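You operate a simulated robot arm through the tools that you are given. There is no shell and no other tool. Be economical: measure what you need, move in short steps, check, and stop when the job is done.

Carry out the task below with a simulated two-armed robot. There is one attempt and no reset: what you move stays moved.

Task
Wind the winder back to 0, brake it and move its liner roll to the tape reel.
Fine: blue button up first, reel to HOLD last; hold each rig for crank and levers.

Only the result counts: the job must be done as asked and must still hold three seconds after the hand-in. Knocking over, shifting, dropping, spilling or breaking anything else fails it.

Robot
Two 7-joint arms with two-finger parallel grippers on one trunk, on a base that drives. Base frame: it is fixed to the floor where the robot stands at the start and does not move with it; the origin is under the middle of the robot, x ahead of it, y to its left, z up; the surface under the hand at the start is at about z = 0.9. Lengths are in m, angles in degrees, forces in N, time in s.
The left shoulder is at the start at [0.07, 0.133, 1.301], the right one opposite. With the tool pointing down near the work surface each hand reaches from about 0.1 to 0.64 m from the robot's upright axis, wherever it stands, measured 20 degrees to its own side. Places, roughly: bar with the blue tip [0.75, -1, 0.5]; black button of the water tank [1.5, -0.1, 0.4]; black dial [1.3, -0.3, 0.9]; blue button of the winder [0.6, 0, 1.2]; blue crate [1.25, 0.75, 0.25]; blue dial [0.9, -0.9, 0.9]; collar with the blue knob [1.8, -0.6, 1]; core with the blue label [1.75, -0.5, 0.25]; core with the yellow label [1.75, -0.25, 0.25]; crank of the hand press [0.7, 0.3, 0.4]; crank of the winder [0.5, 0, 1]; dial of the can stand [1.2, 1, 1]; filter box [1, 0.75, 1]; filter slide [1, 0.7, 1]; gate arm of the bar guide [0.3, 0.6, 0.9]; grey dial [4.1, 1.2, 0.8]. Payload 1.57 kg a hand.
The tool frame of a hand sits at the grasp point between the pads (the TCP): z along the fingers, y along the line on which they close. The tips reach 0.03 m beyond it. The gripper opens to 0.08 m. The fingers are 0.017 m wide and 0.012 m thick; the gripper's body (0.04 by 0.082 m) begins 0.08 m behind the TCP.
Orientation is told as [roll, pitch, yaw] about the base's x, y, z axes, in that order, counted from this pose: with the fingers straight down and closing along the base's y, the tool's x points along the base's -x, its y along +y and its z along -z.

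Tools
- The arms move only by the tool move_arm. It takes "left_increments", "right_increments" or both (then of equal length, played together; a hand with none holds still); each is a list of rows, each a list of 6 numbers: the shift along the base's x, y, z in m, then the turn, a rotation vector about the base's x, y, z in degrees. In form: [[dx, dy, dz, ax, ay, az], ...]. A call has 1 to 20 rows; each row shifts and turns the commanded pose from where the row before left it. "left_grip" and "right_grip" are, for a hand that has rows, the gripper command, from -1 (fully open) to 1 (shut), values between in proportion, set as the call begins (left out, the last holds). A row lasts 0.2 s, in which the tool goes at most 0.05 m and 8.6 degrees; a call with a longer step from one row to the next is refused whole, and so is a gripper value outside its range. Where a pose cannot be reached the arm comes as near as it can. A force on the tool above 90 N (or 10 N above the force at the start of the call, whichever is more), or a blocked arm, ends the call early, and 0.2 s more pass. The fingers move at their own pace (about 0.153 m/s each) and stop on an object; they squeeze with about 29 N. The grip force told is the motor's: it shows also when the fingers shut on nothing. Time passes only in rows, and 0.2 s behind the last, so rows that do not move let the fingers close. The reply holds the time, the measured pose of the TCP, the force on the tool along the base axes, the opening and the grip force, in the units named above and with some noise, with the torque about the TCP (base axes, N m) and any sound that the robot's microphone picked up, and new pictures: "show" is both (left out), scene, wrist or none (wrist: the cameras of the hands that moved).
- Cameras (640 x 400 px; columns grow to the right, rows downward): "scene" is now at [0.1327, 0.0235, 1.5118]; the picture's right is [0.34, -0.94, -0.00], its down [-0.71, -0.26, -0.66] and it looks along [0.62, 0.22, -0.76] (base axes); focal length 237 px, centre (320, 200). "left" rides on the left gripper at [0.072, 0.007, -0.122] in its tool frame; the picture's right is [-0.09, 1.00, 0.00], its down [-0.84, -0.08, -0.54] and it looks along [-0.54, -0.05, 0.84] (tool axes); focal length 238 px, centre (320, 200). "right" rides on the right gripper at [0.072, -0.007, -0.122] in its tool frame; the picture's right is [0.09, 1.00, 0.00], its down [-0.84, 0.08, -0.54] and it looks along [-0.54, 0.05, 0.84] (tool axes); focal length 238 px, centre (320, 200).
- raise_lower(by): slides the trunk up (or, below 0, down) by that many m; the arms and the scene camera ride with it, the base frame stays. It gives what a move gives, with no picture.
- base_move(legs): drives the robot by 1 to 6 legs, each [ahead, left, turn to the left] in m, m and degrees, along the robot's own axes; the way and the turn of a leg run together, so that a leg with both is an arc; at most 1.5 m and 180 degrees a leg. The arms and the cameras ride along, it lands a little off, and it stops where it bumps. It gives what a move gives, and a new picture of the scene camera.
- aim_head(pan, tilt): turns the head with the scene camera to pan (to the left, within 86 degrees either way) and tilt (down, from -29 to 69), counted from straight ahead of the robot. It gives what a move gives, and a new picture of the scene camera.
- locate(camera, pixels): for up to 12 pixels [column, row] of the newest picture of that camera ("zoom" is the newest enlarged one), the place [x, y, z] in the base frame of the surface seen there, good to about 0.002 m, but the place of the scene camera against the robot may be out by one fixed shift of up to 0.012 m in any direction. The clock stands still meanwhile.
- zoom(camera, box): a new picture of the part [left, top, right, bottom] of that camera's present view, enlarged. The clock stands still meanwhile.
- close_job(): hands the job in; it is judged then, once.

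Go step by step. Measure first, check grasps and placings, and put right what went wrong. The budget is 80 turns and 260 pictures, counting those below and the enlarged ones. Unless the task says otherwise, let go and move clear before handing in.

The tools are called after "Call:" by a JSON object that holds its "op" and its "data". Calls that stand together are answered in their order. move_arm: Moves the arms, as the interface text tells. Its arguments: {"type":"object","properties":{"left_increments":{"type":"array","items":{"type":"array","items":{"type":"number"}}},"left_grip":{"type":"number"},"right_increments":{"type":"array","items":{"type":"array","items":{"type":"number"}}},"right_grip":{"type":"number"},"show":{"type":"string","enum":["both","scene","wrist","none"]}},"required":[]} The other tools are called the same way: raise_lower (by) slides the trunk up or down; base_move (legs) drives the base; aim_head (pan, tilt) turns the head that bears the scene camera; locate (camera, pixels) gives the place of the surface under pixels of a picture; zoom (camera, box) takes an enlarged picture of a part of a camera's view; close_job () hands the job in.

At the start:

```text
time: 0.0
left_tool_pos: [0.5267, 0.1164, 0.9993]
left_tcp_rot: [-0.1, 0.1, 0.1]
left_ft_force: [-0.2, 0.4, -0.6]
left_ft_torque: [-0.05, 0.01, -0.02]
left_gripper_width: 0.08
left_finger_force: 0.0
right_tool_pos: [0.4652, -0.272, 0.999]
right_tcp_rot: [0.0, 0.0, 0.0]
right_ft_force: [-0.5, -0.8, 0.3]
right_ft_torque: [-0.01, -0.01, 0.01]
right_gripper_width: 0.08
right_finger_force: 0.0
trunk travel left (down, up): [-0.875, 0.065]
robot x, y, heading: [0.0025, -0.0005, -0.2]
head pan, tilt: [19.9, 49.0]
```

scene: 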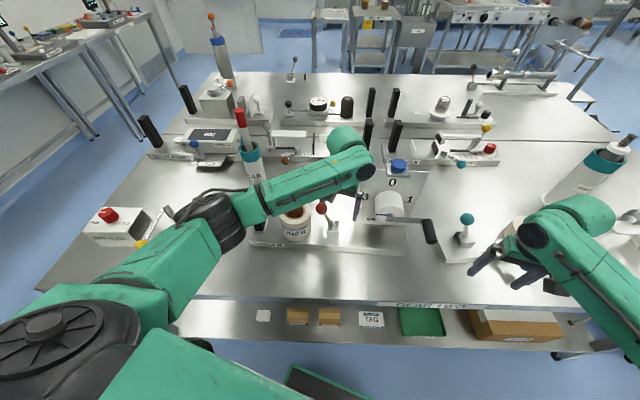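
right: 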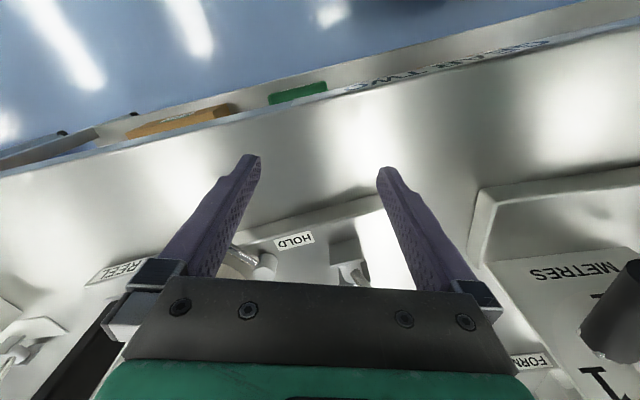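
left: 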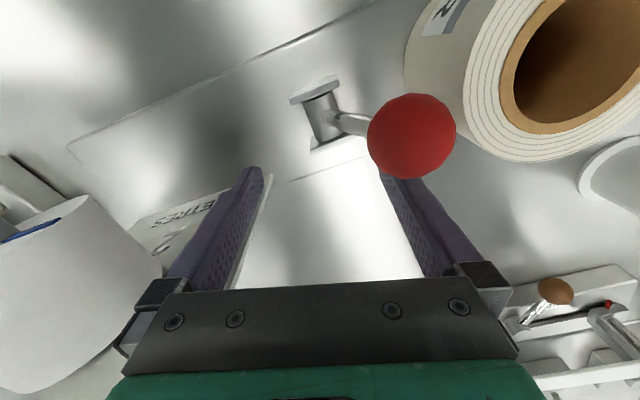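

The scene shows the winder near (395,200) with its blue button, crank and a red-knob lever by the liner roll at (297,222); a reel rig with a teal knob is at (466,225). I'll zoom in on them.

Call:
{"op": "zoom", "data": {"camera": "scene", "box": [230, 120, 450, 260]}}

Call:
{"op": "zoom", "data": {"camera": "scene", "box": [400, 120, 640, 310]}}

Call:
{"op": "zoom", "data": {"camera": "scene", "box": [80, 50, 400, 250]}}

```text
2.86 times, centred on (340, 190) of scene
```

zoom: 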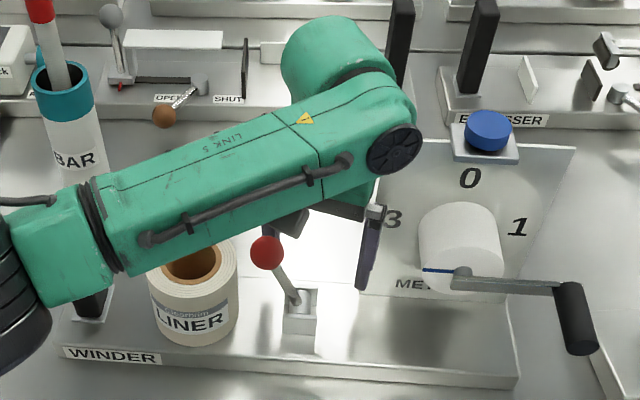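

```text
2.11 times, centred on (520, 215) of scene
```

zoom: 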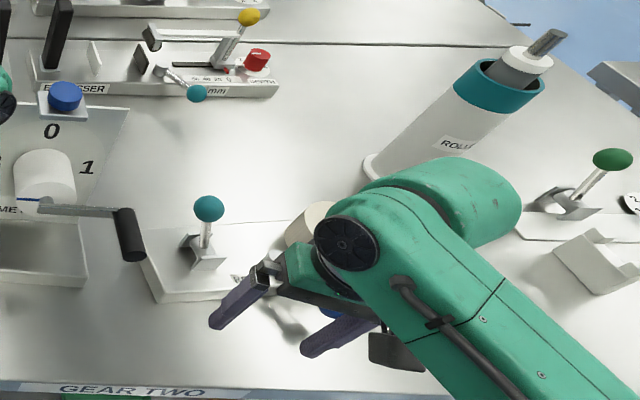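

```text
2.00 times, centred on (240, 150) of scene
```

zoom: 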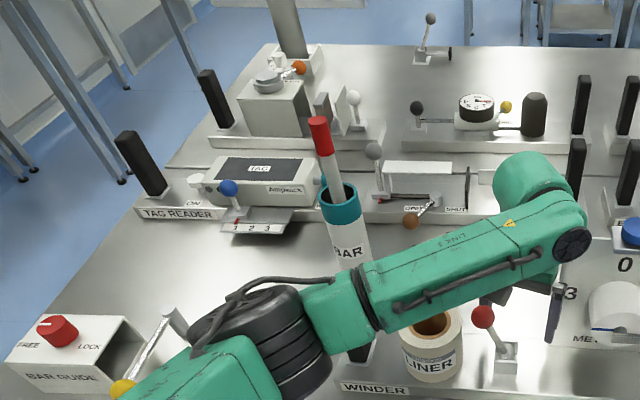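

The arms hide the rigs. I'll lift both hands straight up, then back and out to the sides.

Call:
{"op": "move_arm", "data": {"left_increments": [[0, 0, 0.05, 0, 0, 0], [0, 0, 0.05, 0, 0, 0], [0, 0, 0.05, 0, 0, 0], [-0.04, 0.02, 0.03, 0, 0, 0], [-0.04, 0.03, 0, 0, 0, 0], [-0.04, 0.03, 0, 0, 0, 0], [-0.04, 0.03, 0, 0, 0, 0], [-0.04, 0.03, 0, 0, 0, 0]], "right_increments": [[0, 0, 0.05, 0, 0, 0], [0, 0, 0.05, 0, 0, 0], [0, 0, 0.05, 0, 0, 0], [-0.04, -0.02, 0.03, 0, 0, 0], [-0.04, -0.03, 0, 0, 0, 0], [-0.04, -0.03, 0, 0, 0, 0], [-0.04, -0.03, 0, 0, 0, 0], [0, -0.03, 0, 0, 0, 0]], "show": "none"}}

Call:
{"op": "aim_head", "data": {"pan": 0, "tilt": 50}}

```text
refused: row 4 steps farther than a row can; nothing moved
```

```text
time: 0.8
left_tool_pos: [0.5265, 0.1165, 1.0003]
left_tcp_rot: [0.0, 0.1, 0.1]
left_ft_force: [-1.2, -0.6, 0.3]
left_ft_torque: [-0.01, 0.0, 0.01]
left_gripper_width: 0.0799
left_finger_force: 0.0
right_tool_pos: [0.4655, -0.2727, 0.999]
right_tcp_rot: [0.1, 0.0, 0.0]
right_ft_force: [0.3, -0.9, 0.5]
right_ft_torque: [0.0, -0.03, 0.03]
right_gripper_width: 0.0797
right_finger_force: 0.2
trunk travel left (down, up): [-0.875, 0.065]
robot x, y, heading: [0.0012, 0.0036, -0.3]
head pan, tilt: [0.0, 50.0]
```

scene: 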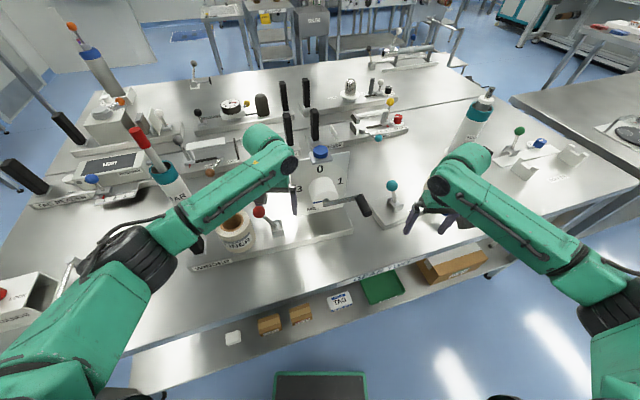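

The fourth row was too long a step, so nothing moved; I'll send smaller ones.

Call:
{"op": "move_arm", "data": {"left_increments": [[0, 0, 0.048, 0, 0, 0], [0, 0, 0.048, 0, 0, 0], [0, 0, 0.048, 0, 0, 0], [-0.03, 0.01, 0.03, 0, 0, 0], [-0.04, 0.02, 0, 0, 0, 0], [-0.04, 0.02, 0, 0, 0, 0], [-0.04, 0.02, 0, 0, 0, 0], [-0.04, 0.02, 0, 0, 0, 0], [-0.04, 0.02, 0, 0, 0, 0]], "right_increments": [[0, 0, 0.048, 0, 0, 0], [0, 0, 0.048, 0, 0, 0], [0, 0, 0.048, 0, 0, 0], [-0.03, -0.01, 0.03, 0, 0, 0], [-0.04, -0.02, 0, 0, 0, 0], [-0.04, -0.02, 0, 0, 0, 0], [-0.04, -0.02, 0, 0, 0, 0], [-0.03, -0.02, 0, 0, 0, 0], [0, -0.02, 0, 0, 0, 0]], "show": "scene"}}

```text
time: 2.8
left_tool_pos: [0.3399, 0.2058, 1.1736]
left_tcp_rot: [0.1, 0.2, 0.1]
left_ft_force: [-0.2, 0.3, 1.2]
left_ft_torque: [0.0, 0.04, -0.01]
left_gripper_width: 0.08
left_finger_force: 0.1
left hand out of reach, approached as far as the arm can: row 9
right_tool_pos: [0.2864, -0.3827, 1.173]
right_tcp_rot: [0.1, 0.1, 0.1]
right_ft_force: [-0.2, 0.6, 0.4]
right_ft_torque: [0.0, 0.02, 0.0]
right_gripper_width: 0.0801
right_finger_force: 0.0
trunk travel left (down, up): [-0.875, 0.065]
robot x, y, heading: [0.002, -0.0018, -0.1]
head pan, tilt: [0.0, 50.0]
```

scene: 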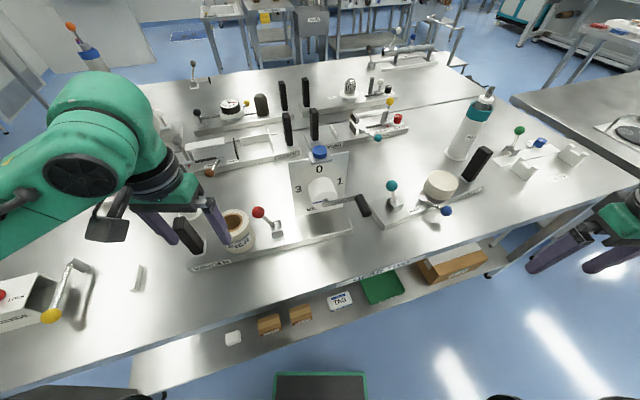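

Call:
{"op": "zoom", "data": {"camera": "scene", "box": [180, 140, 380, 280]}}

Call:
{"op": "zoom", "data": {"camera": "scene", "box": [360, 130, 520, 240]}}

```text
2.86 times, centred on (280, 210) of scene
```

zoom: 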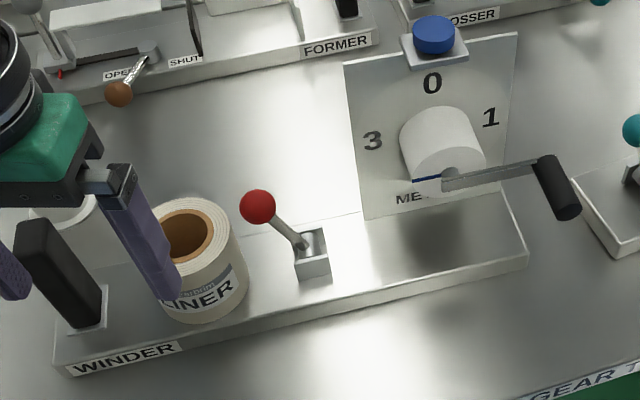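

```text
3.64 times, centred on (440, 185) of scene
```

zoom: 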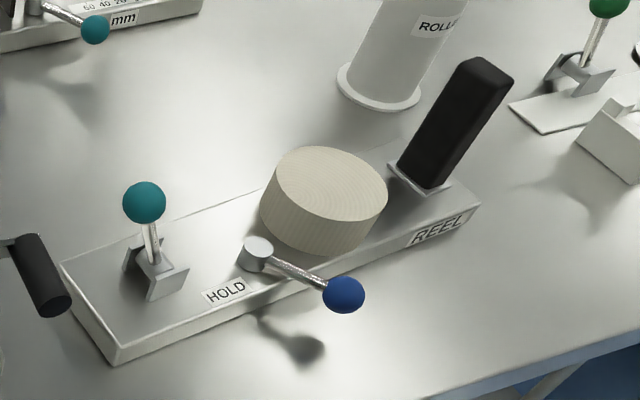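

Call:
{"op": "locate", "data": {"camera": "zoom", "pixels": [[145, 200], [155, 280], [325, 180], [320, 240], [258, 245], [345, 295], [485, 75], [425, 185], [120, 350], [70, 265], [475, 205], [380, 200]]}}

Call:
{"op": "locate", "data": {"camera": "scene", "pixels": [[320, 152], [311, 158], [322, 190], [330, 200], [365, 205], [355, 197], [258, 212], [285, 228], [241, 215], [238, 237], [187, 228], [340, 235]]}}

Call:
{"op": "move_arm", "data": {"left_increments": [[-0.02, 0.04, 0, 0, 0, 0], [0, 0.04, 0.0, 0, 0, 0], [0, 0.04, 0.0, 0, 0, 0], [0, 0.04, 0.0, 0, 0, 0], [0, 0.04, 0.0, 0, 0, 0]], "show": "scene"}}

```text
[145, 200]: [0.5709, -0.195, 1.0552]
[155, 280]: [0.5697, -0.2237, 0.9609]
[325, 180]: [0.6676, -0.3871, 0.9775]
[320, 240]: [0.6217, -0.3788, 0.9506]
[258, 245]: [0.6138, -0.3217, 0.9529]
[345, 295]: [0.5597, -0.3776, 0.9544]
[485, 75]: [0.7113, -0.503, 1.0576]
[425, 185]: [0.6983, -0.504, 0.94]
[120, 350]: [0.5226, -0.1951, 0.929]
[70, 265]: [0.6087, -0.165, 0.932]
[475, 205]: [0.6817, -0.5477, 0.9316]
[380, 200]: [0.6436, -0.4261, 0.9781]
```

```text
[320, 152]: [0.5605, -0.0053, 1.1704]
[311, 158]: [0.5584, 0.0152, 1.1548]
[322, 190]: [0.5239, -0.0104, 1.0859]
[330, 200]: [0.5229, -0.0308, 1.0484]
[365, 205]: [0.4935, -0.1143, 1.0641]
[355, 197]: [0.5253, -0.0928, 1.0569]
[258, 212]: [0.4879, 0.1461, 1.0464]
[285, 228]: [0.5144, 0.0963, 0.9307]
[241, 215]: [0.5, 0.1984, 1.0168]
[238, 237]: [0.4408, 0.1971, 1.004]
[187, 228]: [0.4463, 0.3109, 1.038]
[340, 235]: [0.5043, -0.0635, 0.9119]
```

```text
time: 4.0
left_tool_pos: [0.3311, 0.3762, 1.1736]
left_tcp_rot: [0.0, 0.0, -0.1]
left_ft_force: [0.0, 0.8, -0.8]
left_ft_torque: [0.01, 0.03, 0.01]
left_gripper_width: 0.0799
left_finger_force: 0.0
left hand out of reach, approached as far as the arm can: row 1
right_tool_pos: [0.2856, -0.3812, 1.1735]
right_tcp_rot: [0.1, 0.0, 0.0]
right_ft_force: [0.3, -0.3, -0.6]
right_ft_torque: [-0.01, 0.01, 0.02]
right_gripper_width: 0.0801
right_finger_force: 0.0
trunk travel left (down, up): [-0.875, 0.065]
robot x, y, heading: [0.0015, -0.0006, 0.1]
head pan, tilt: [0.0, 50.0]
```

scene: 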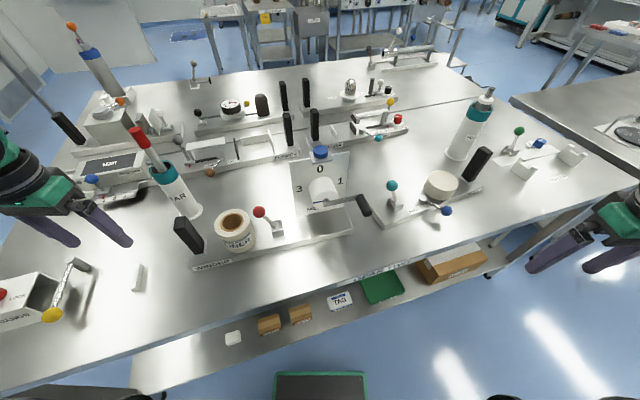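

Call:
{"op": "zoom", "data": {"camera": "scene", "box": [160, 180, 300, 280]}}

Call:
{"op": "locate", "data": {"camera": "zoom", "pixels": [[330, 140], [330, 165], [330, 280], [340, 200], [260, 180], [405, 180], [120, 160], [140, 310], [450, 140], [530, 220], [520, 170], [330, 225]]}}

Call:
{"op": "zoom", "data": {"camera": "scene", "box": [280, 140, 380, 215]}}

```text
4.00 times, centred on (230, 230) of scene
```

zoom: 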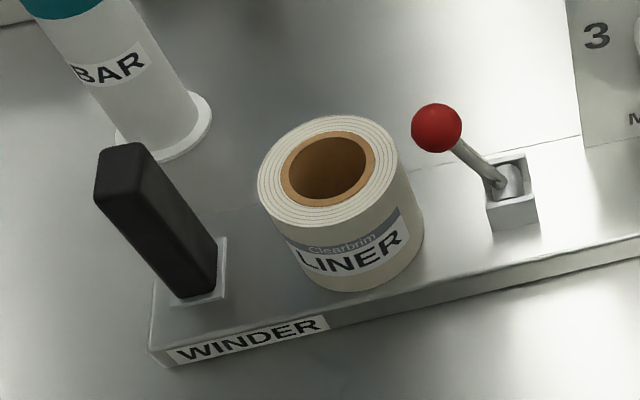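

```text
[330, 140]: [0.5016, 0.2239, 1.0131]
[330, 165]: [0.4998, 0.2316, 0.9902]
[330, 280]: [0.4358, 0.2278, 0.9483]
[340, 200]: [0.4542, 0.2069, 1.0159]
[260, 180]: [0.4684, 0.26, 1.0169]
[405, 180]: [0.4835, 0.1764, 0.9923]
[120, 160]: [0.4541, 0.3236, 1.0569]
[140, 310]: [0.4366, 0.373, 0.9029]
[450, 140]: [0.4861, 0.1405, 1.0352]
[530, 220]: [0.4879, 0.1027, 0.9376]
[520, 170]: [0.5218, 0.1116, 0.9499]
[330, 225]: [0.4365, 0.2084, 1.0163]
```

```text
5.33 times, centred on (330, 178) of scene
```

zoom: 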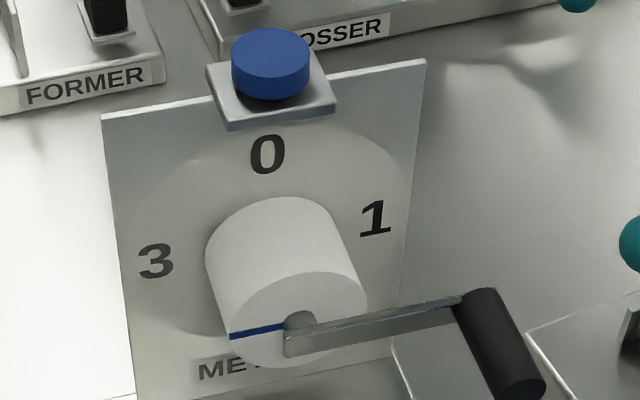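

The blue line on the drum points left, at 3, so the winder has to go back through 2 and 1. I'll bring the right hand over the reel and the left over the winder for close views.

Call:
{"op": "move_arm", "data": {"right_increments": [[0.04, 0, 0, 0, 0, 0], [0.04, 0, 0, 0, 0, 0], [0.04, 0, 0, 0, 0, 0], [0.04, 0, 0, 0, 0, 0], [0.03, 0.0, 0, 0, 0, 0]], "left_increments": [[0.0, -0.04, 0, 0, 0, 0], [0, -0.04, 0, 0, 0, 0], [0, -0.04, 0, 0, 0, 0], [0, -0.04, 0, 0, 0, 0], [0.02, -0.03, 0, 0, 0, 0]]}}

```text
time: 5.2
left_tool_pos: [0.3564, 0.1848, 1.1715]
left_tcp_rot: [0.2, 0.2, 0.2]
left_ft_force: [0.5, -0.2, -0.5]
left_ft_torque: [0.0, 0.01, 0.01]
left_gripper_width: 0.0799
left_finger_force: 0.0
right_tool_pos: [0.4779, -0.3835, 1.1719]
right_tcp_rot: [0.0, 0.2, 0.0]
right_ft_force: [-0.3, -0.3, 0.0]
right_ft_torque: [-0.01, 0.02, -0.02]
right_gripper_width: 0.0799
right_finger_force: 0.2
trunk travel left (down, up): [-0.875, 0.065]
robot x, y, heading: [-0.0022, 0.0046, 0.2]
head pan, tilt: [0.0, 50.0]
```

scene: 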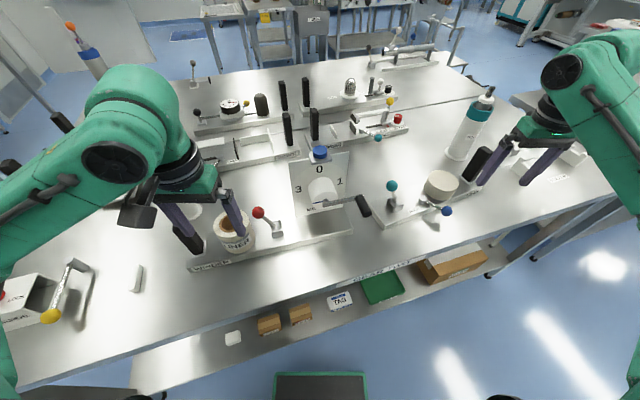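
right: 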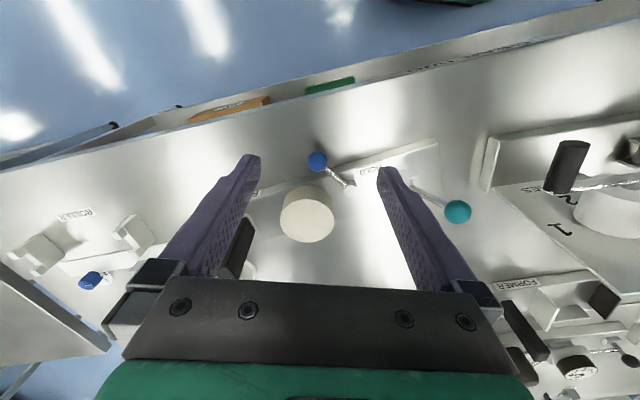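
left: 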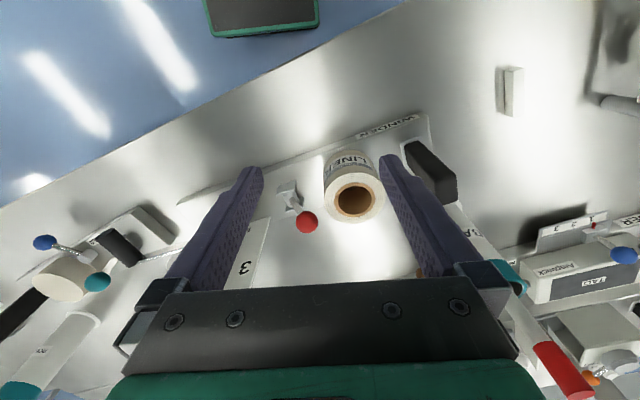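

Call:
{"op": "zoom", "data": {"camera": "right", "box": [210, 120, 490, 290]}}

Call:
{"op": "zoom", "data": {"camera": "left", "box": [230, 100, 470, 260]}}

Call:
{"op": "zoom", "data": {"camera": "scene", "box": [360, 150, 500, 240]}}

```text
2.29 times, centred on (350, 205) of right
```

zoom: 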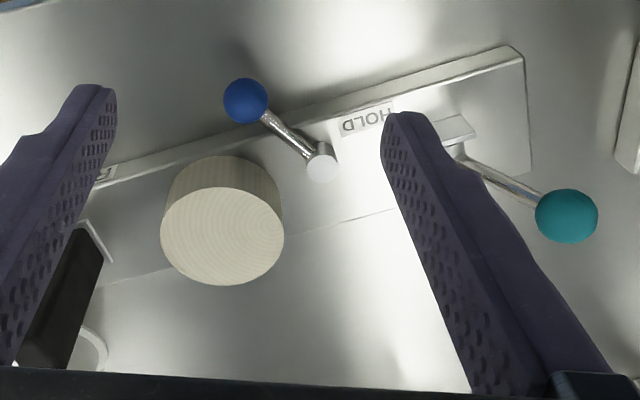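

```text
2.50 times, centred on (350, 180) of left
```

zoom: 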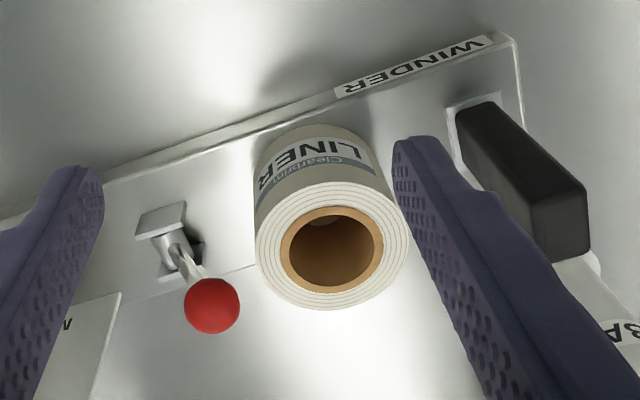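

```text
4.44 times, centred on (430, 195) of scene
```

zoom: 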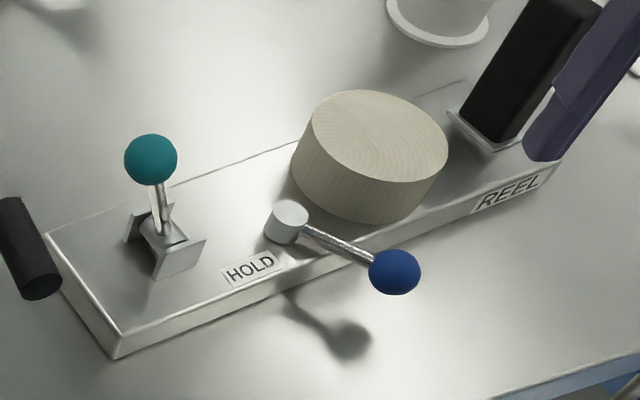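

Call:
{"op": "locate", "data": {"camera": "right", "pixels": [[283, 222], [331, 222], [307, 203], [307, 240], [305, 192], [317, 160], [350, 188], [458, 211], [405, 178], [372, 171], [240, 250], [330, 228]]}}

Call:
{"op": "locate", "data": {"camera": "left", "pixels": [[327, 195], [380, 195], [353, 214], [353, 175], [350, 165], [350, 185], [352, 195], [340, 200], [307, 222], [290, 184], [296, 196], [443, 172]]}}

Call:
{"op": "zoom", "data": {"camera": "left", "box": [320, 160, 390, 220]}}

```text
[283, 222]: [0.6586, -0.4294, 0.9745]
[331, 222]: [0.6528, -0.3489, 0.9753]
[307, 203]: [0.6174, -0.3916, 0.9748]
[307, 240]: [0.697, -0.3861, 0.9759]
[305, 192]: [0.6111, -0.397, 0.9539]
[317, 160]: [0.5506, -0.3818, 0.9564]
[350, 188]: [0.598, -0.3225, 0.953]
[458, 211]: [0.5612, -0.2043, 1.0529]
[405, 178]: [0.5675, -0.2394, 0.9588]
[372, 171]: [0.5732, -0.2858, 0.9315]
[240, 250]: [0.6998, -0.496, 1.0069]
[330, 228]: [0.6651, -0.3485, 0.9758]
```

```text
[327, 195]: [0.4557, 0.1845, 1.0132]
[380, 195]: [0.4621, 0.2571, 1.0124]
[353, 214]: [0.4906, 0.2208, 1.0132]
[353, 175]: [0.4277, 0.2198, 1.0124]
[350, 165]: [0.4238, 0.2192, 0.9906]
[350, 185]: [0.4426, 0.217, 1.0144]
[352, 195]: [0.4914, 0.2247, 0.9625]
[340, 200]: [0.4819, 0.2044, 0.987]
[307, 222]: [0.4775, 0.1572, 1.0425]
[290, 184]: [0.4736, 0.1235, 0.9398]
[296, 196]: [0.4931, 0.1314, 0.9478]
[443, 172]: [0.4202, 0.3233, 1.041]
```

```text
6.67 times, centred on (355, 190) of left
```

zoom: 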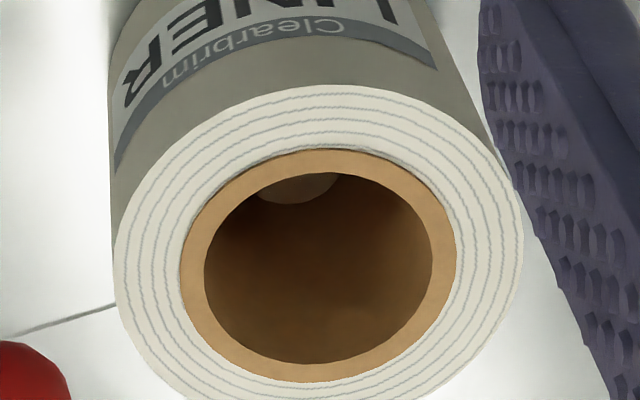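

The roll sits on a peg (light spot in its hole) and the reel has a solid drum 0.08 m across with its top at z 0.975. I'll bring both hands lower for closer views.

Call:
{"op": "move_arm", "data": {"right_increments": [[0.0, 0.0, -0.04, 0, 0, 0], [0.0, 0.0, -0.04, 0, 0, 0], [0.0, 0.01, -0.03, 0, 0, 0]], "left_increments": [[0.0, -0.04, -0.02, 0, 0, 0], [0, -0.04, -0.02, 0, 0, 0], [0, -0.04, -0.02, 0, 0, 0]], "show": "wrist"}}

Call:
{"op": "zoom", "data": {"camera": "right", "box": [200, 120, 520, 320]}}

Call:
{"op": "zoom", "data": {"camera": "left", "box": [200, 80, 520, 280]}}

```text
time: 6.0
left_tool_pos: [0.3525, 0.0644, 1.1116]
left_tcp_rot: [0.1, -0.1, 0.1]
left_ft_force: [-0.3, 0.0, 0.1]
left_ft_torque: [0.01, -0.03, 0.02]
left_gripper_width: 0.0802
left_finger_force: 0.1
right_tool_pos: [0.476, -0.3729, 1.0635]
right_tcp_rot: [-0.1, 0.0, -0.1]
right_ft_force: [0.5, -0.6, 0.7]
right_ft_torque: [-0.01, 0.02, -0.02]
right_gripper_width: 0.0799
right_finger_force: 0.0
trunk travel left (down, up): [-0.875, 0.065]
robot x, y, heading: [0.0009, 0.0007, 0.2]
head pan, tilt: [0.0, 50.0]
```

right: 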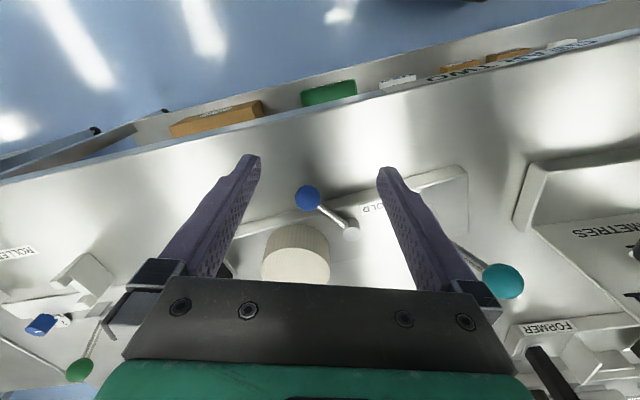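
left: 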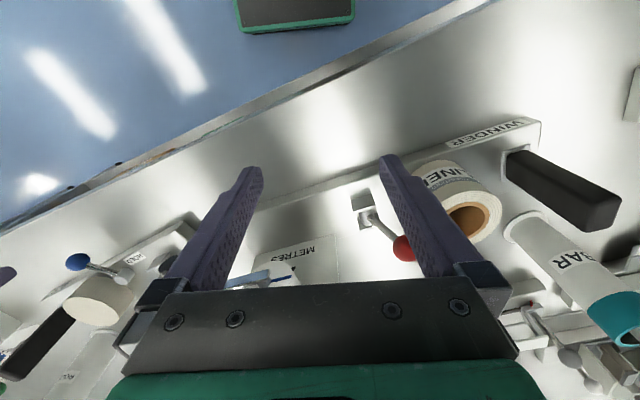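

```text
2.00 times, centred on (360, 220) of right
```

zoom: 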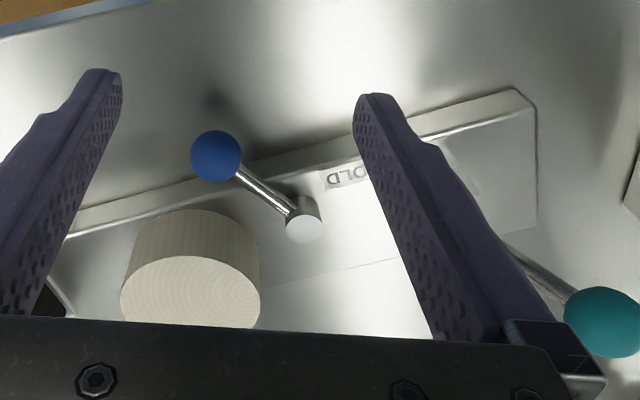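

```text
2.00 times, centred on (360, 180) of left
```

zoom: 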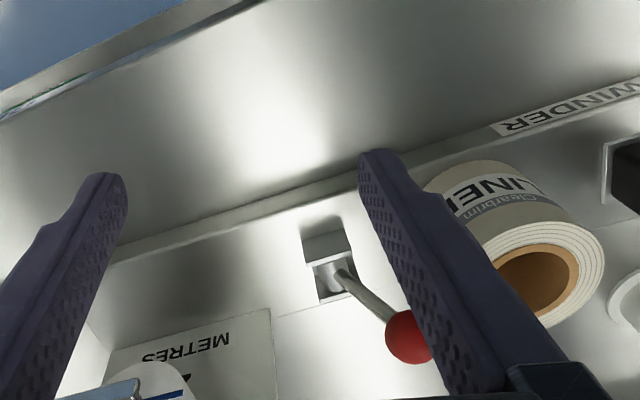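

The reel drum is solid and flat on top, and the blue lever swings about a post away from HOLD. I'll put the left hand out to the side and the right hand high, gripper shut, to see the winder's button and crank from its wrist camera.

Call:
{"op": "move_arm", "data": {"left_increments": [[0.0, 0.04, 0.02, 0, 0, 0], [0, 0.045, 0.0, 0, 0, 0], [0, 0.045, 0.0, 0, 0, 0], [0, 0.045, 0.0, 0, 0, 0], [0, 0.045, 0.0, 0, 0, 0], [0, 0, 0, 0, 0, 0], [0, 0, 0, 0, 0, 0], [0, 0, 0, 0, 0, 0], [0, 0, 0, 0, 0, 0], [0, 0, 0, 0, 0, 0]], "right_increments": [[0, 0.0, 0.048, 0, 0, 0], [0, 0.0, 0.048, 0, 0, 0], [0, 0.0, 0.048, 0, 0, 0], [0, 0.02, 0.04, 0, 0, 0], [-0.015, 0.045, 0.01, 0, 0, 0], [-0.01, 0.048, 0, 0, 0, 0], [-0.01, 0.048, 0, 0, 0, 0], [-0.01, 0.048, 0, 0, 0, 0], [-0.01, 0.048, 0, 0, 0, 0], [-0.01, 0.048, 0, 0, 0, 0]], "right_grip": 1}}

```text
time: 8.2
left_tool_pos: [0.3527, 0.2879, 1.1334]
left_tcp_rot: [-0.1, 0.1, 0.1]
left_ft_force: [-0.4, 0.7, -0.7]
left_ft_torque: [-0.05, 0.01, -0.01]
left_gripper_width: 0.0799
left_finger_force: 0.1
right_tool_pos: [0.4098, -0.0636, 1.2578]
right_tcp_rot: [0.0, 0.0, -0.1]
right_ft_force: [0.3, 0.5, 0.7]
right_ft_torque: [-0.01, -0.02, -0.01]
right_gripper_width: 0.0001
right_finger_force: 21.2
trunk travel left (down, up): [-0.875, 0.065]
robot x, y, heading: [0.0014, -0.003, 0.0]
head pan, tilt: [0.0, 50.0]
```

scene: 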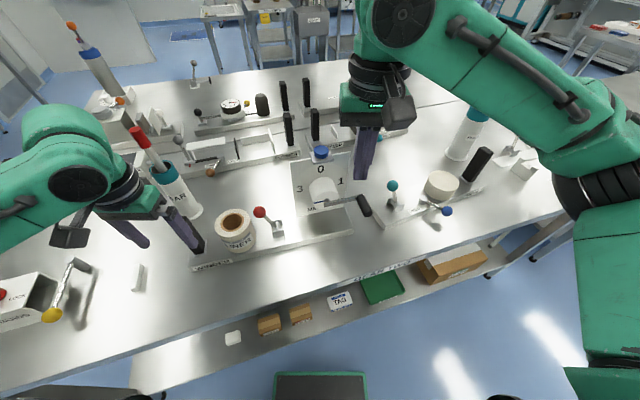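
right: 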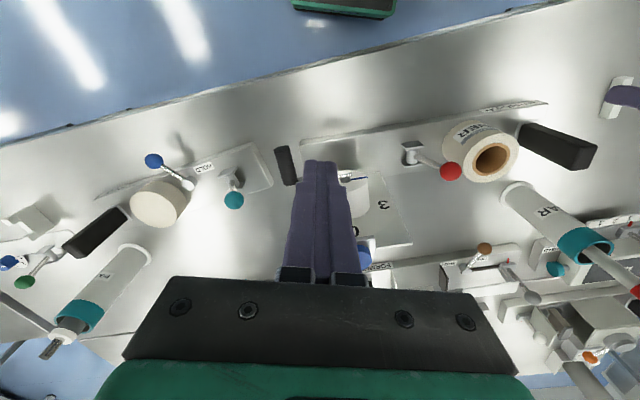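
left: 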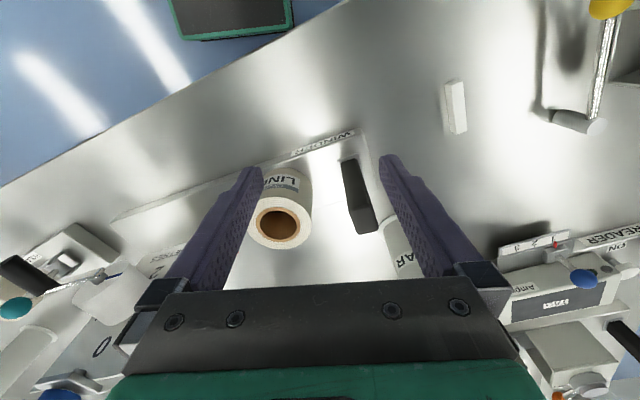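

Call:
{"op": "locate", "data": {"camera": "right", "pixels": [[364, 256], [368, 262], [285, 150], [291, 180], [286, 165], [360, 190], [450, 171], [380, 232], [405, 235], [408, 150]]}}

Call:
{"op": "locate", "data": {"camera": "left", "pixels": [[60, 393], [358, 225], [350, 165], [270, 237], [348, 205], [366, 205], [255, 220], [300, 222]]}}

Call:
{"op": "locate", "data": {"camera": "scene", "pixels": [[320, 150], [364, 206], [391, 185], [260, 211], [440, 184], [187, 228]]}}

Call:
{"op": "zoom", "data": {"camera": "right", "box": [260, 130, 440, 280]}}

```text
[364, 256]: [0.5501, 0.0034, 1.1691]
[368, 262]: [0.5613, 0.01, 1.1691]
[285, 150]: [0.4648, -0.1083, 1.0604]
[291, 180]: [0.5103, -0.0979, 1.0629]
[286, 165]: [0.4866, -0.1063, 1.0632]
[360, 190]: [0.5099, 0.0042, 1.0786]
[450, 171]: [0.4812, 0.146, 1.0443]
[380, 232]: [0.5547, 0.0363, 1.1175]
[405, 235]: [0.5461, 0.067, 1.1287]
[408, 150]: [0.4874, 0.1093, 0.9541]
```

```text
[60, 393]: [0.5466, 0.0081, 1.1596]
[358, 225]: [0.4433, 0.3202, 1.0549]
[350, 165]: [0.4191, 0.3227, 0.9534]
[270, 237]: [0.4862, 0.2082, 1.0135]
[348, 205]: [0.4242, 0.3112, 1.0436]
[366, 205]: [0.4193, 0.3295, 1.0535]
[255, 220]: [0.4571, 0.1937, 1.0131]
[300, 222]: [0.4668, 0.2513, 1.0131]
```

```text
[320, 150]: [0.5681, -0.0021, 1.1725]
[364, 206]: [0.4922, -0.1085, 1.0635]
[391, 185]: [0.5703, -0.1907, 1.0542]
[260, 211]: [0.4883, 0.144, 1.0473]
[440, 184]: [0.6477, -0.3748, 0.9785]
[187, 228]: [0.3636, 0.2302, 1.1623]
```

```text
2.67 times, centred on (350, 205) of right
```

zoom: 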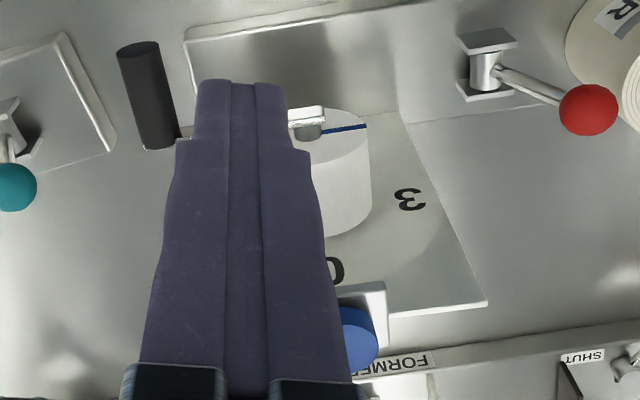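

Wrist and scene readings differ by about (+0.006, 0, +0.003); the button is near (0.560, -0.004, 1.169). I'll measure the winder's plate and hub, then put the shut right fingers above the button.

Call:
{"op": "move_arm", "data": {"right_increments": [[0.04, 0.015, 0, 0, 0, 0], [0.04, 0.015, 0, 0, 0, 0], [0.04, 0.015, 0, 0, 0, 0], [0.03, 0.015, 0, 0, 0, 0], [0, 0, -0.03, 0, 0, 0]], "show": "scene"}}

Call:
{"op": "zoom", "data": {"camera": "scene", "box": [280, 110, 400, 220]}}

Call:
{"op": "locate", "data": {"camera": "scene", "pixels": [[294, 165], [293, 185], [346, 165], [340, 185], [320, 205], [309, 200], [335, 198], [330, 202], [322, 198]]}}

```text
time: 9.4
left_tool_pos: [0.3524, 0.2838, 1.1345]
left_tcp_rot: [0.2, 0.1, 0.1]
left_ft_force: [0.1, -0.4, 0.6]
left_ft_torque: [0.01, 0.01, 0.03]
left_gripper_width: 0.0801
left_finger_force: 0.1
right_tool_pos: [0.5584, -0.0105, 1.2274]
right_tcp_rot: [0.0, 0.0, 0.1]
right_ft_force: [-0.4, -0.3, 0.3]
right_ft_torque: [0.03, -0.05, 0.0]
right_gripper_width: 0.0
right_finger_force: 21.5
right hand out of reach, approached as far as the arm can: row 4
trunk travel left (down, up): [-0.875, 0.065]
robot x, y, heading: [-0.0003, 0.0, 0.0]
head pan, tilt: [0.0, 50.0]
```

scene: 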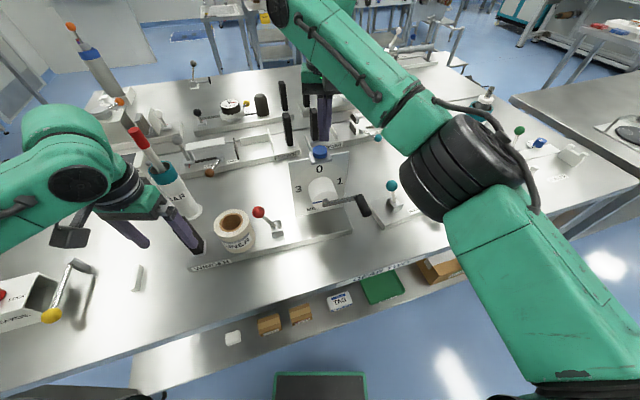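

```text
3.64 times, centred on (340, 165) of scene
```

zoom: 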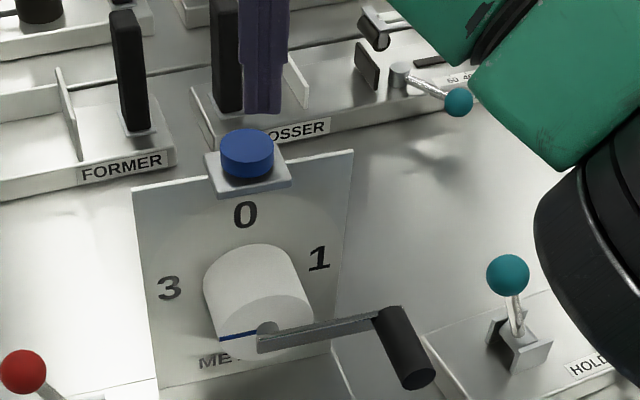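

```text
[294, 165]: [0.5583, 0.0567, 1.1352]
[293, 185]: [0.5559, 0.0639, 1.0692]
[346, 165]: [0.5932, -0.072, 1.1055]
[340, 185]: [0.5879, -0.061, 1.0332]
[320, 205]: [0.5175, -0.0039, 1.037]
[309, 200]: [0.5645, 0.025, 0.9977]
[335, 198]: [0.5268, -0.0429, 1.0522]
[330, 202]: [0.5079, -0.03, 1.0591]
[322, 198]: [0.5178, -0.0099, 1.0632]
```

The plate's yaw comes out near 14°, and the fingertips are above the button at zoom (248,145). I'll press gently in small steps.

Call:
{"op": "move_arm", "data": {"right_increments": [[0, 0.005, -0.015, 0, 0, 0], [0, 0, -0.009, 0, 0, 0], [0, 0, -0.004, 0, 0, 0], [0, 0, -0.004, 0, 0, 0]], "show": "none"}}

Call:
{"op": "zoom", "data": {"camera": "scene", "box": [280, 110, 400, 220]}}

```text
time: 10.4
left_tool_pos: [0.3512, 0.2857, 1.1358]
left_tcp_rot: [0.3, 0.0, 0.0]
left_ft_force: [0.6, -0.7, 0.6]
left_ft_torque: [0.02, -0.02, 0.0]
left_gripper_width: 0.0799
left_finger_force: 0.0
right_tool_pos: [0.5573, -0.005, 1.1978]
right_tcp_rot: [0.0, -0.4, -0.1]
right_ft_force: [8.0, -1.9, 24.2]
right_ft_torque: [-0.08, -0.16, -0.12]
right_gripper_width: 0.0
right_finger_force: 21.1
trunk travel left (down, up): [-0.875, 0.065]
robot x, y, heading: [0.0056, 0.0001, 0.1]
head pan, tilt: [0.0, 50.0]
```

```text
3.64 times, centred on (340, 165) of scene
```

zoom: 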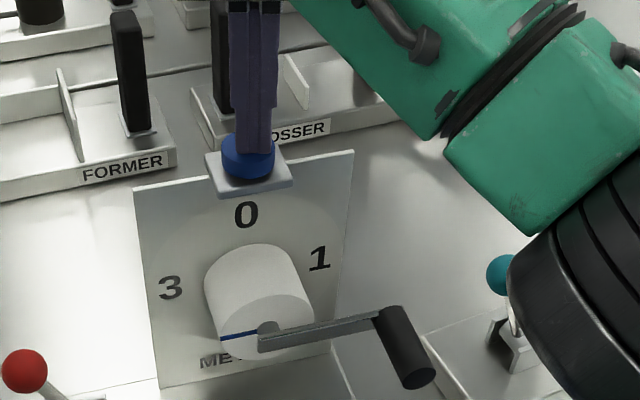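

Call:
{"op": "move_arm", "data": {"right_increments": [[-0.002, 0, -0.003, 0, 0, 0], [0, 0, -0.003, 0, 0, 0], [0, 0, 0, 0, 0, 0]], "show": "none"}}

```text
time: 11.2
left_tool_pos: [0.3473, 0.284, 1.1364]
left_tcp_rot: [0.1, 0.0, 0.1]
left_ft_force: [0.6, 0.3, 0.0]
left_ft_torque: [0.0, -0.03, 0.02]
left_gripper_width: 0.0803
left_finger_force: 0.0
right_tool_pos: [0.5538, -0.0061, 1.1987]
right_tcp_rot: [0.0, -1.2, 0.0]
right_ft_force: [21.0, -2.8, 63.6]
right_ft_torque: [-0.11, -0.48, 0.13]
right_gripper_width: 0.0
right_finger_force: 21.1
trunk travel left (down, up): [-0.875, 0.065]
robot x, y, heading: [0.0001, -0.0008, 0.1]
head pan, tilt: [0.0, 50.0]
```

It takes 64 N with no travel and no click. I'll back off and see whether the button height changed.

Call:
{"op": "move_arm", "data": {"right_increments": [[0, 0, 0.01, 0, 0, 0], [0, 0, 0.04, 0, 0, 0], [0, 0, 0.03, 0, 0, 0], [0, 0, 0, 0, 0, 0]], "right_grip": -1, "show": "wrist"}}

Call:
{"op": "zoom", "data": {"camera": "scene", "box": [290, 130, 350, 180]}}

Call:
{"op": "locate", "data": {"camera": "zoom", "pixels": [[320, 200], [270, 290], [380, 290], [290, 215], [350, 195], [320, 265]]}}

```text
time: 12.2
left_tool_pos: [0.3519, 0.2829, 1.1357]
left_tcp_rot: [0.3, 0.2, 0.1]
left_ft_force: [0.3, -0.1, -0.4]
left_ft_torque: [0.01, 0.0, 0.03]
left_gripper_width: 0.08
left_finger_force: 0.0
right_tool_pos: [0.5529, -0.007, 1.2686]
right_tcp_rot: [0.1, 0.0, 0.0]
right_ft_force: [-0.3, -0.5, 0.0]
right_ft_torque: [0.05, 0.0, -0.02]
right_gripper_width: 0.0798
right_finger_force: 0.1
trunk travel left (down, up): [-0.875, 0.065]
robot x, y, heading: [-0.0031, 0.0008, 0.0]
head pan, tilt: [0.0, 50.0]
```

right: 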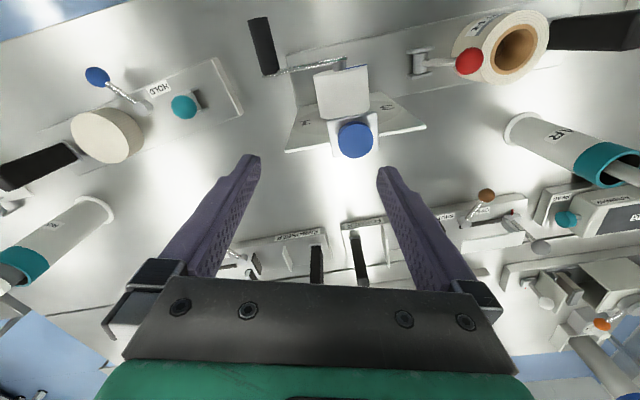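

```text
8.00 times, centred on (320, 155) of scene
```

zoom: 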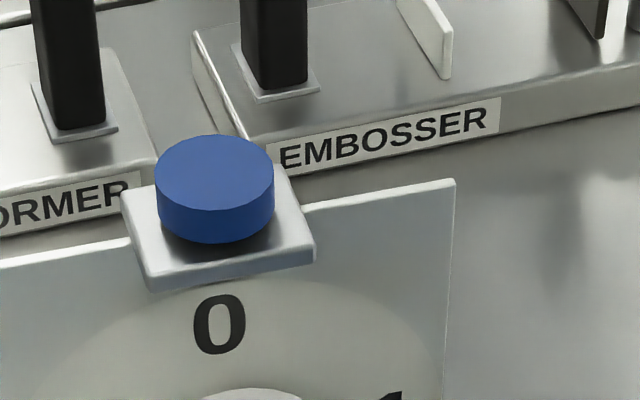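

```text
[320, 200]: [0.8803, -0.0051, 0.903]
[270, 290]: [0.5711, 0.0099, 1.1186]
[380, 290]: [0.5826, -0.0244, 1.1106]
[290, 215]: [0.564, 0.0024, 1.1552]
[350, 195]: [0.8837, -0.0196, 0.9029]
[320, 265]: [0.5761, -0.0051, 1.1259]
```

Call:
{"op": "locate", "data": {"camera": "zoom", "pixels": [[215, 165], [215, 185], [170, 170], [260, 170], [300, 250], [140, 270], [215, 260], [215, 230]]}}

Call:
{"op": "locate", "data": {"camera": "right", "pixels": [[356, 140], [342, 140], [370, 140], [356, 127], [356, 153], [335, 155], [330, 125], [376, 155], [260, 42], [276, 70], [346, 62], [337, 75]]}}

Call:
{"op": "zoom", "data": {"camera": "right", "box": [240, 10, 440, 170]}}

```text
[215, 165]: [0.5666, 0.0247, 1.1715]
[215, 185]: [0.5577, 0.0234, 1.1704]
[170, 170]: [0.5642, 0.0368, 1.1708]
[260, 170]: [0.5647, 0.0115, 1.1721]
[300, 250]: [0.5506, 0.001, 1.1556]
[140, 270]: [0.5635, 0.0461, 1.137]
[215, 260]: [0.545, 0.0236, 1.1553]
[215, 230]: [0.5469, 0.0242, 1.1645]
```

```text
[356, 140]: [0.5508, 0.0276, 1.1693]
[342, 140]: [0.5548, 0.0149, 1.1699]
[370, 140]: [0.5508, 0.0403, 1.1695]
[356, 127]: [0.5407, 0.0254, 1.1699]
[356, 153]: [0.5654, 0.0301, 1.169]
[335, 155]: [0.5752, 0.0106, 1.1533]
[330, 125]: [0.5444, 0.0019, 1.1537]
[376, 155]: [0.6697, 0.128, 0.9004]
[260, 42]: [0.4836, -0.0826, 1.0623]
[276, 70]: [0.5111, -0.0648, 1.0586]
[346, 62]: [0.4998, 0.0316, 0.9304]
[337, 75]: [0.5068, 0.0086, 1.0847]
```

```text
2.50 times, centred on (340, 90) of right
```

zoom: 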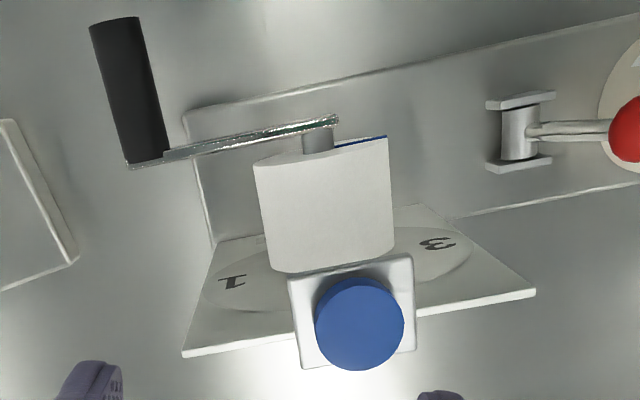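

The located button is now near y 0.025 rather than about 0, so I need to check whether the rig shifted or the readings did; I'll compare fixed landmarks in a fresh scene picture.

Call:
{"op": "move_arm", "data": {"right_increments": [[-0.045, -0.02, 0, 0, 0, 0], [-0.045, -0.02, 0, 0, 0, 0], [-0.045, -0.02, 0, 0, 0, 0], [-0.03, -0.03, 0, 0, 0, 0], [0, -0.045, 0, 0, 0, 0], [0, -0.045, 0, 0, 0, 0]], "show": "scene"}}

Call:
{"op": "locate", "data": {"camera": "scene", "pixels": [[391, 185], [440, 184], [260, 211], [187, 228], [364, 206], [320, 150], [294, 165], [346, 165], [236, 218], [148, 262], [490, 92], [322, 198]]}}

Call:
{"op": "zoom", "data": {"camera": "scene", "box": [180, 140, 380, 280]}}

```text
time: 13.6
left_tool_pos: [0.3504, 0.2848, 1.1347]
left_tcp_rot: [0.1, 0.1, 0.1]
left_ft_force: [0.2, 0.9, 0.0]
left_ft_torque: [0.01, -0.04, -0.02]
left_gripper_width: 0.0802
left_finger_force: 0.1
right_tool_pos: [0.3899, -0.1841, 1.2688]
right_tcp_rot: [0.1, 0.1, 0.1]
right_ft_force: [-1.2, -0.1, 0.8]
right_ft_torque: [0.01, 0.0, 0.03]
right_gripper_width: 0.0798
right_finger_force: 0.1
trunk travel left (down, up): [-0.875, 0.065]
robot x, y, heading: [-0.0015, 0.0012, -0.1]
head pan, tilt: [0.0, 50.0]
```

scene: 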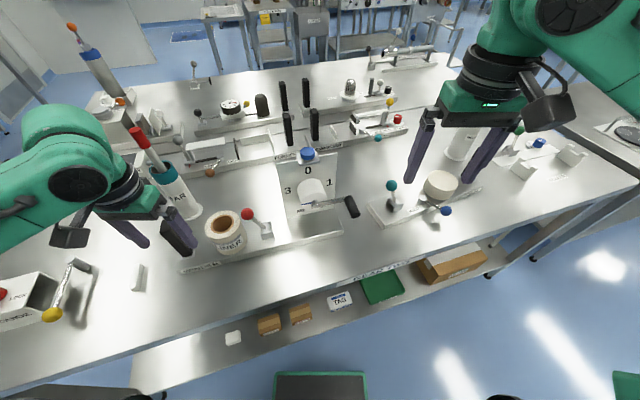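

```text
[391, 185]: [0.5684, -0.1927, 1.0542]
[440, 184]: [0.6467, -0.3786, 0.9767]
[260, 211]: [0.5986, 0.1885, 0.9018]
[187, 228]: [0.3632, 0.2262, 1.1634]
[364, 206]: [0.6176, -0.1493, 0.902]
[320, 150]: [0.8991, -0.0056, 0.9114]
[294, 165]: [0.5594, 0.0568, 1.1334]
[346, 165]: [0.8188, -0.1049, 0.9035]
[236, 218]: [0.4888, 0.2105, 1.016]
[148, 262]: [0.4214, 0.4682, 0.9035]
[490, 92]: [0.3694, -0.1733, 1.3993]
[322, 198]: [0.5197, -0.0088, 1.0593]
```

```text
2.86 times, centred on (280, 210) of scene
```

zoom: 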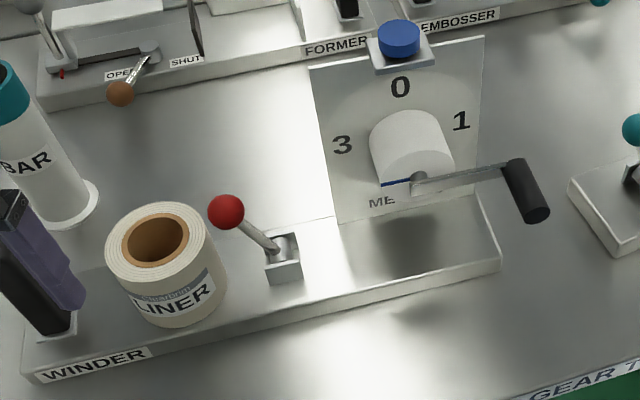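

The rig really did slide about 0.025 m in +y (its corners moved while the reel and table did not). I'll look from the left wrist to grip its black handle, then drag it back and hold it.

Call:
{"op": "move_arm", "data": {"left_increments": [[0.0, 0.03, 0.02, 0, 0, 5], [0, 0.03, 0.0, 0, 0, 5], [0, 0.0, 0.0, 0, 0, 4]], "show": "wrist"}}

Call:
{"op": "zoom", "data": {"camera": "left", "box": [230, 110, 430, 270]}}

```text
time: 14.4
left_tool_pos: [0.3521, 0.3464, 1.1541]
left_tcp_rot: [0.1, 0.0, 14.2]
left_ft_force: [-1.3, -0.5, -0.6]
left_ft_torque: [-0.02, 0.02, 0.02]
left_gripper_width: 0.08
left_finger_force: 0.1
right_tool_pos: [0.3904, -0.183, 1.2682]
right_tcp_rot: [0.1, 0.0, 0.0]
right_ft_force: [1.0, 0.4, 0.2]
right_ft_torque: [-0.01, -0.02, 0.01]
right_gripper_width: 0.0802
right_finger_force: 0.1
trunk travel left (down, up): [-0.875, 0.065]
robot x, y, heading: [0.0026, -0.0013, 0.0]
head pan, tilt: [0.0, 50.0]
```

left: 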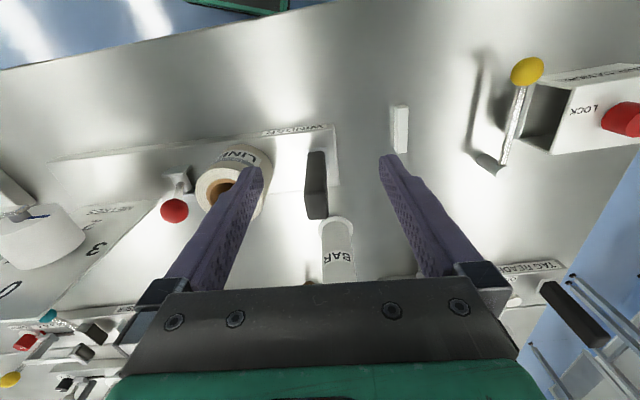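

```text
2.50 times, centred on (330, 190) of left
```

zoom: 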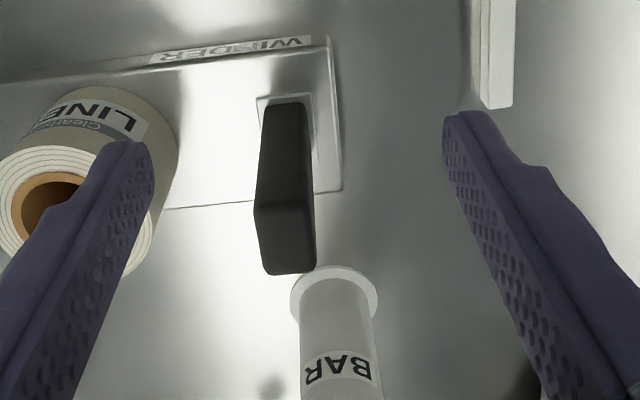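

Call:
{"op": "locate", "data": {"camera": "left", "pixels": [[308, 195], [327, 195], [307, 215], [327, 216], [316, 205], [310, 160], [325, 160], [322, 222], [350, 222], [337, 222], [325, 280], [350, 280]]}}

```text
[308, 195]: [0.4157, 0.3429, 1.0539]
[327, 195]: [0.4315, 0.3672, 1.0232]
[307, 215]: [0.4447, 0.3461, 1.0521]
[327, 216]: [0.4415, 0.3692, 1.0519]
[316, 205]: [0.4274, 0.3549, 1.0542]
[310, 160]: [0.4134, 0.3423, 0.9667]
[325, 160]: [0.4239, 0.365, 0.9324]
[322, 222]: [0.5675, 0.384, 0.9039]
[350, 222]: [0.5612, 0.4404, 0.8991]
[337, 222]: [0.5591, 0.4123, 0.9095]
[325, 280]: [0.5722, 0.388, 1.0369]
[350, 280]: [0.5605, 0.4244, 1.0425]
```

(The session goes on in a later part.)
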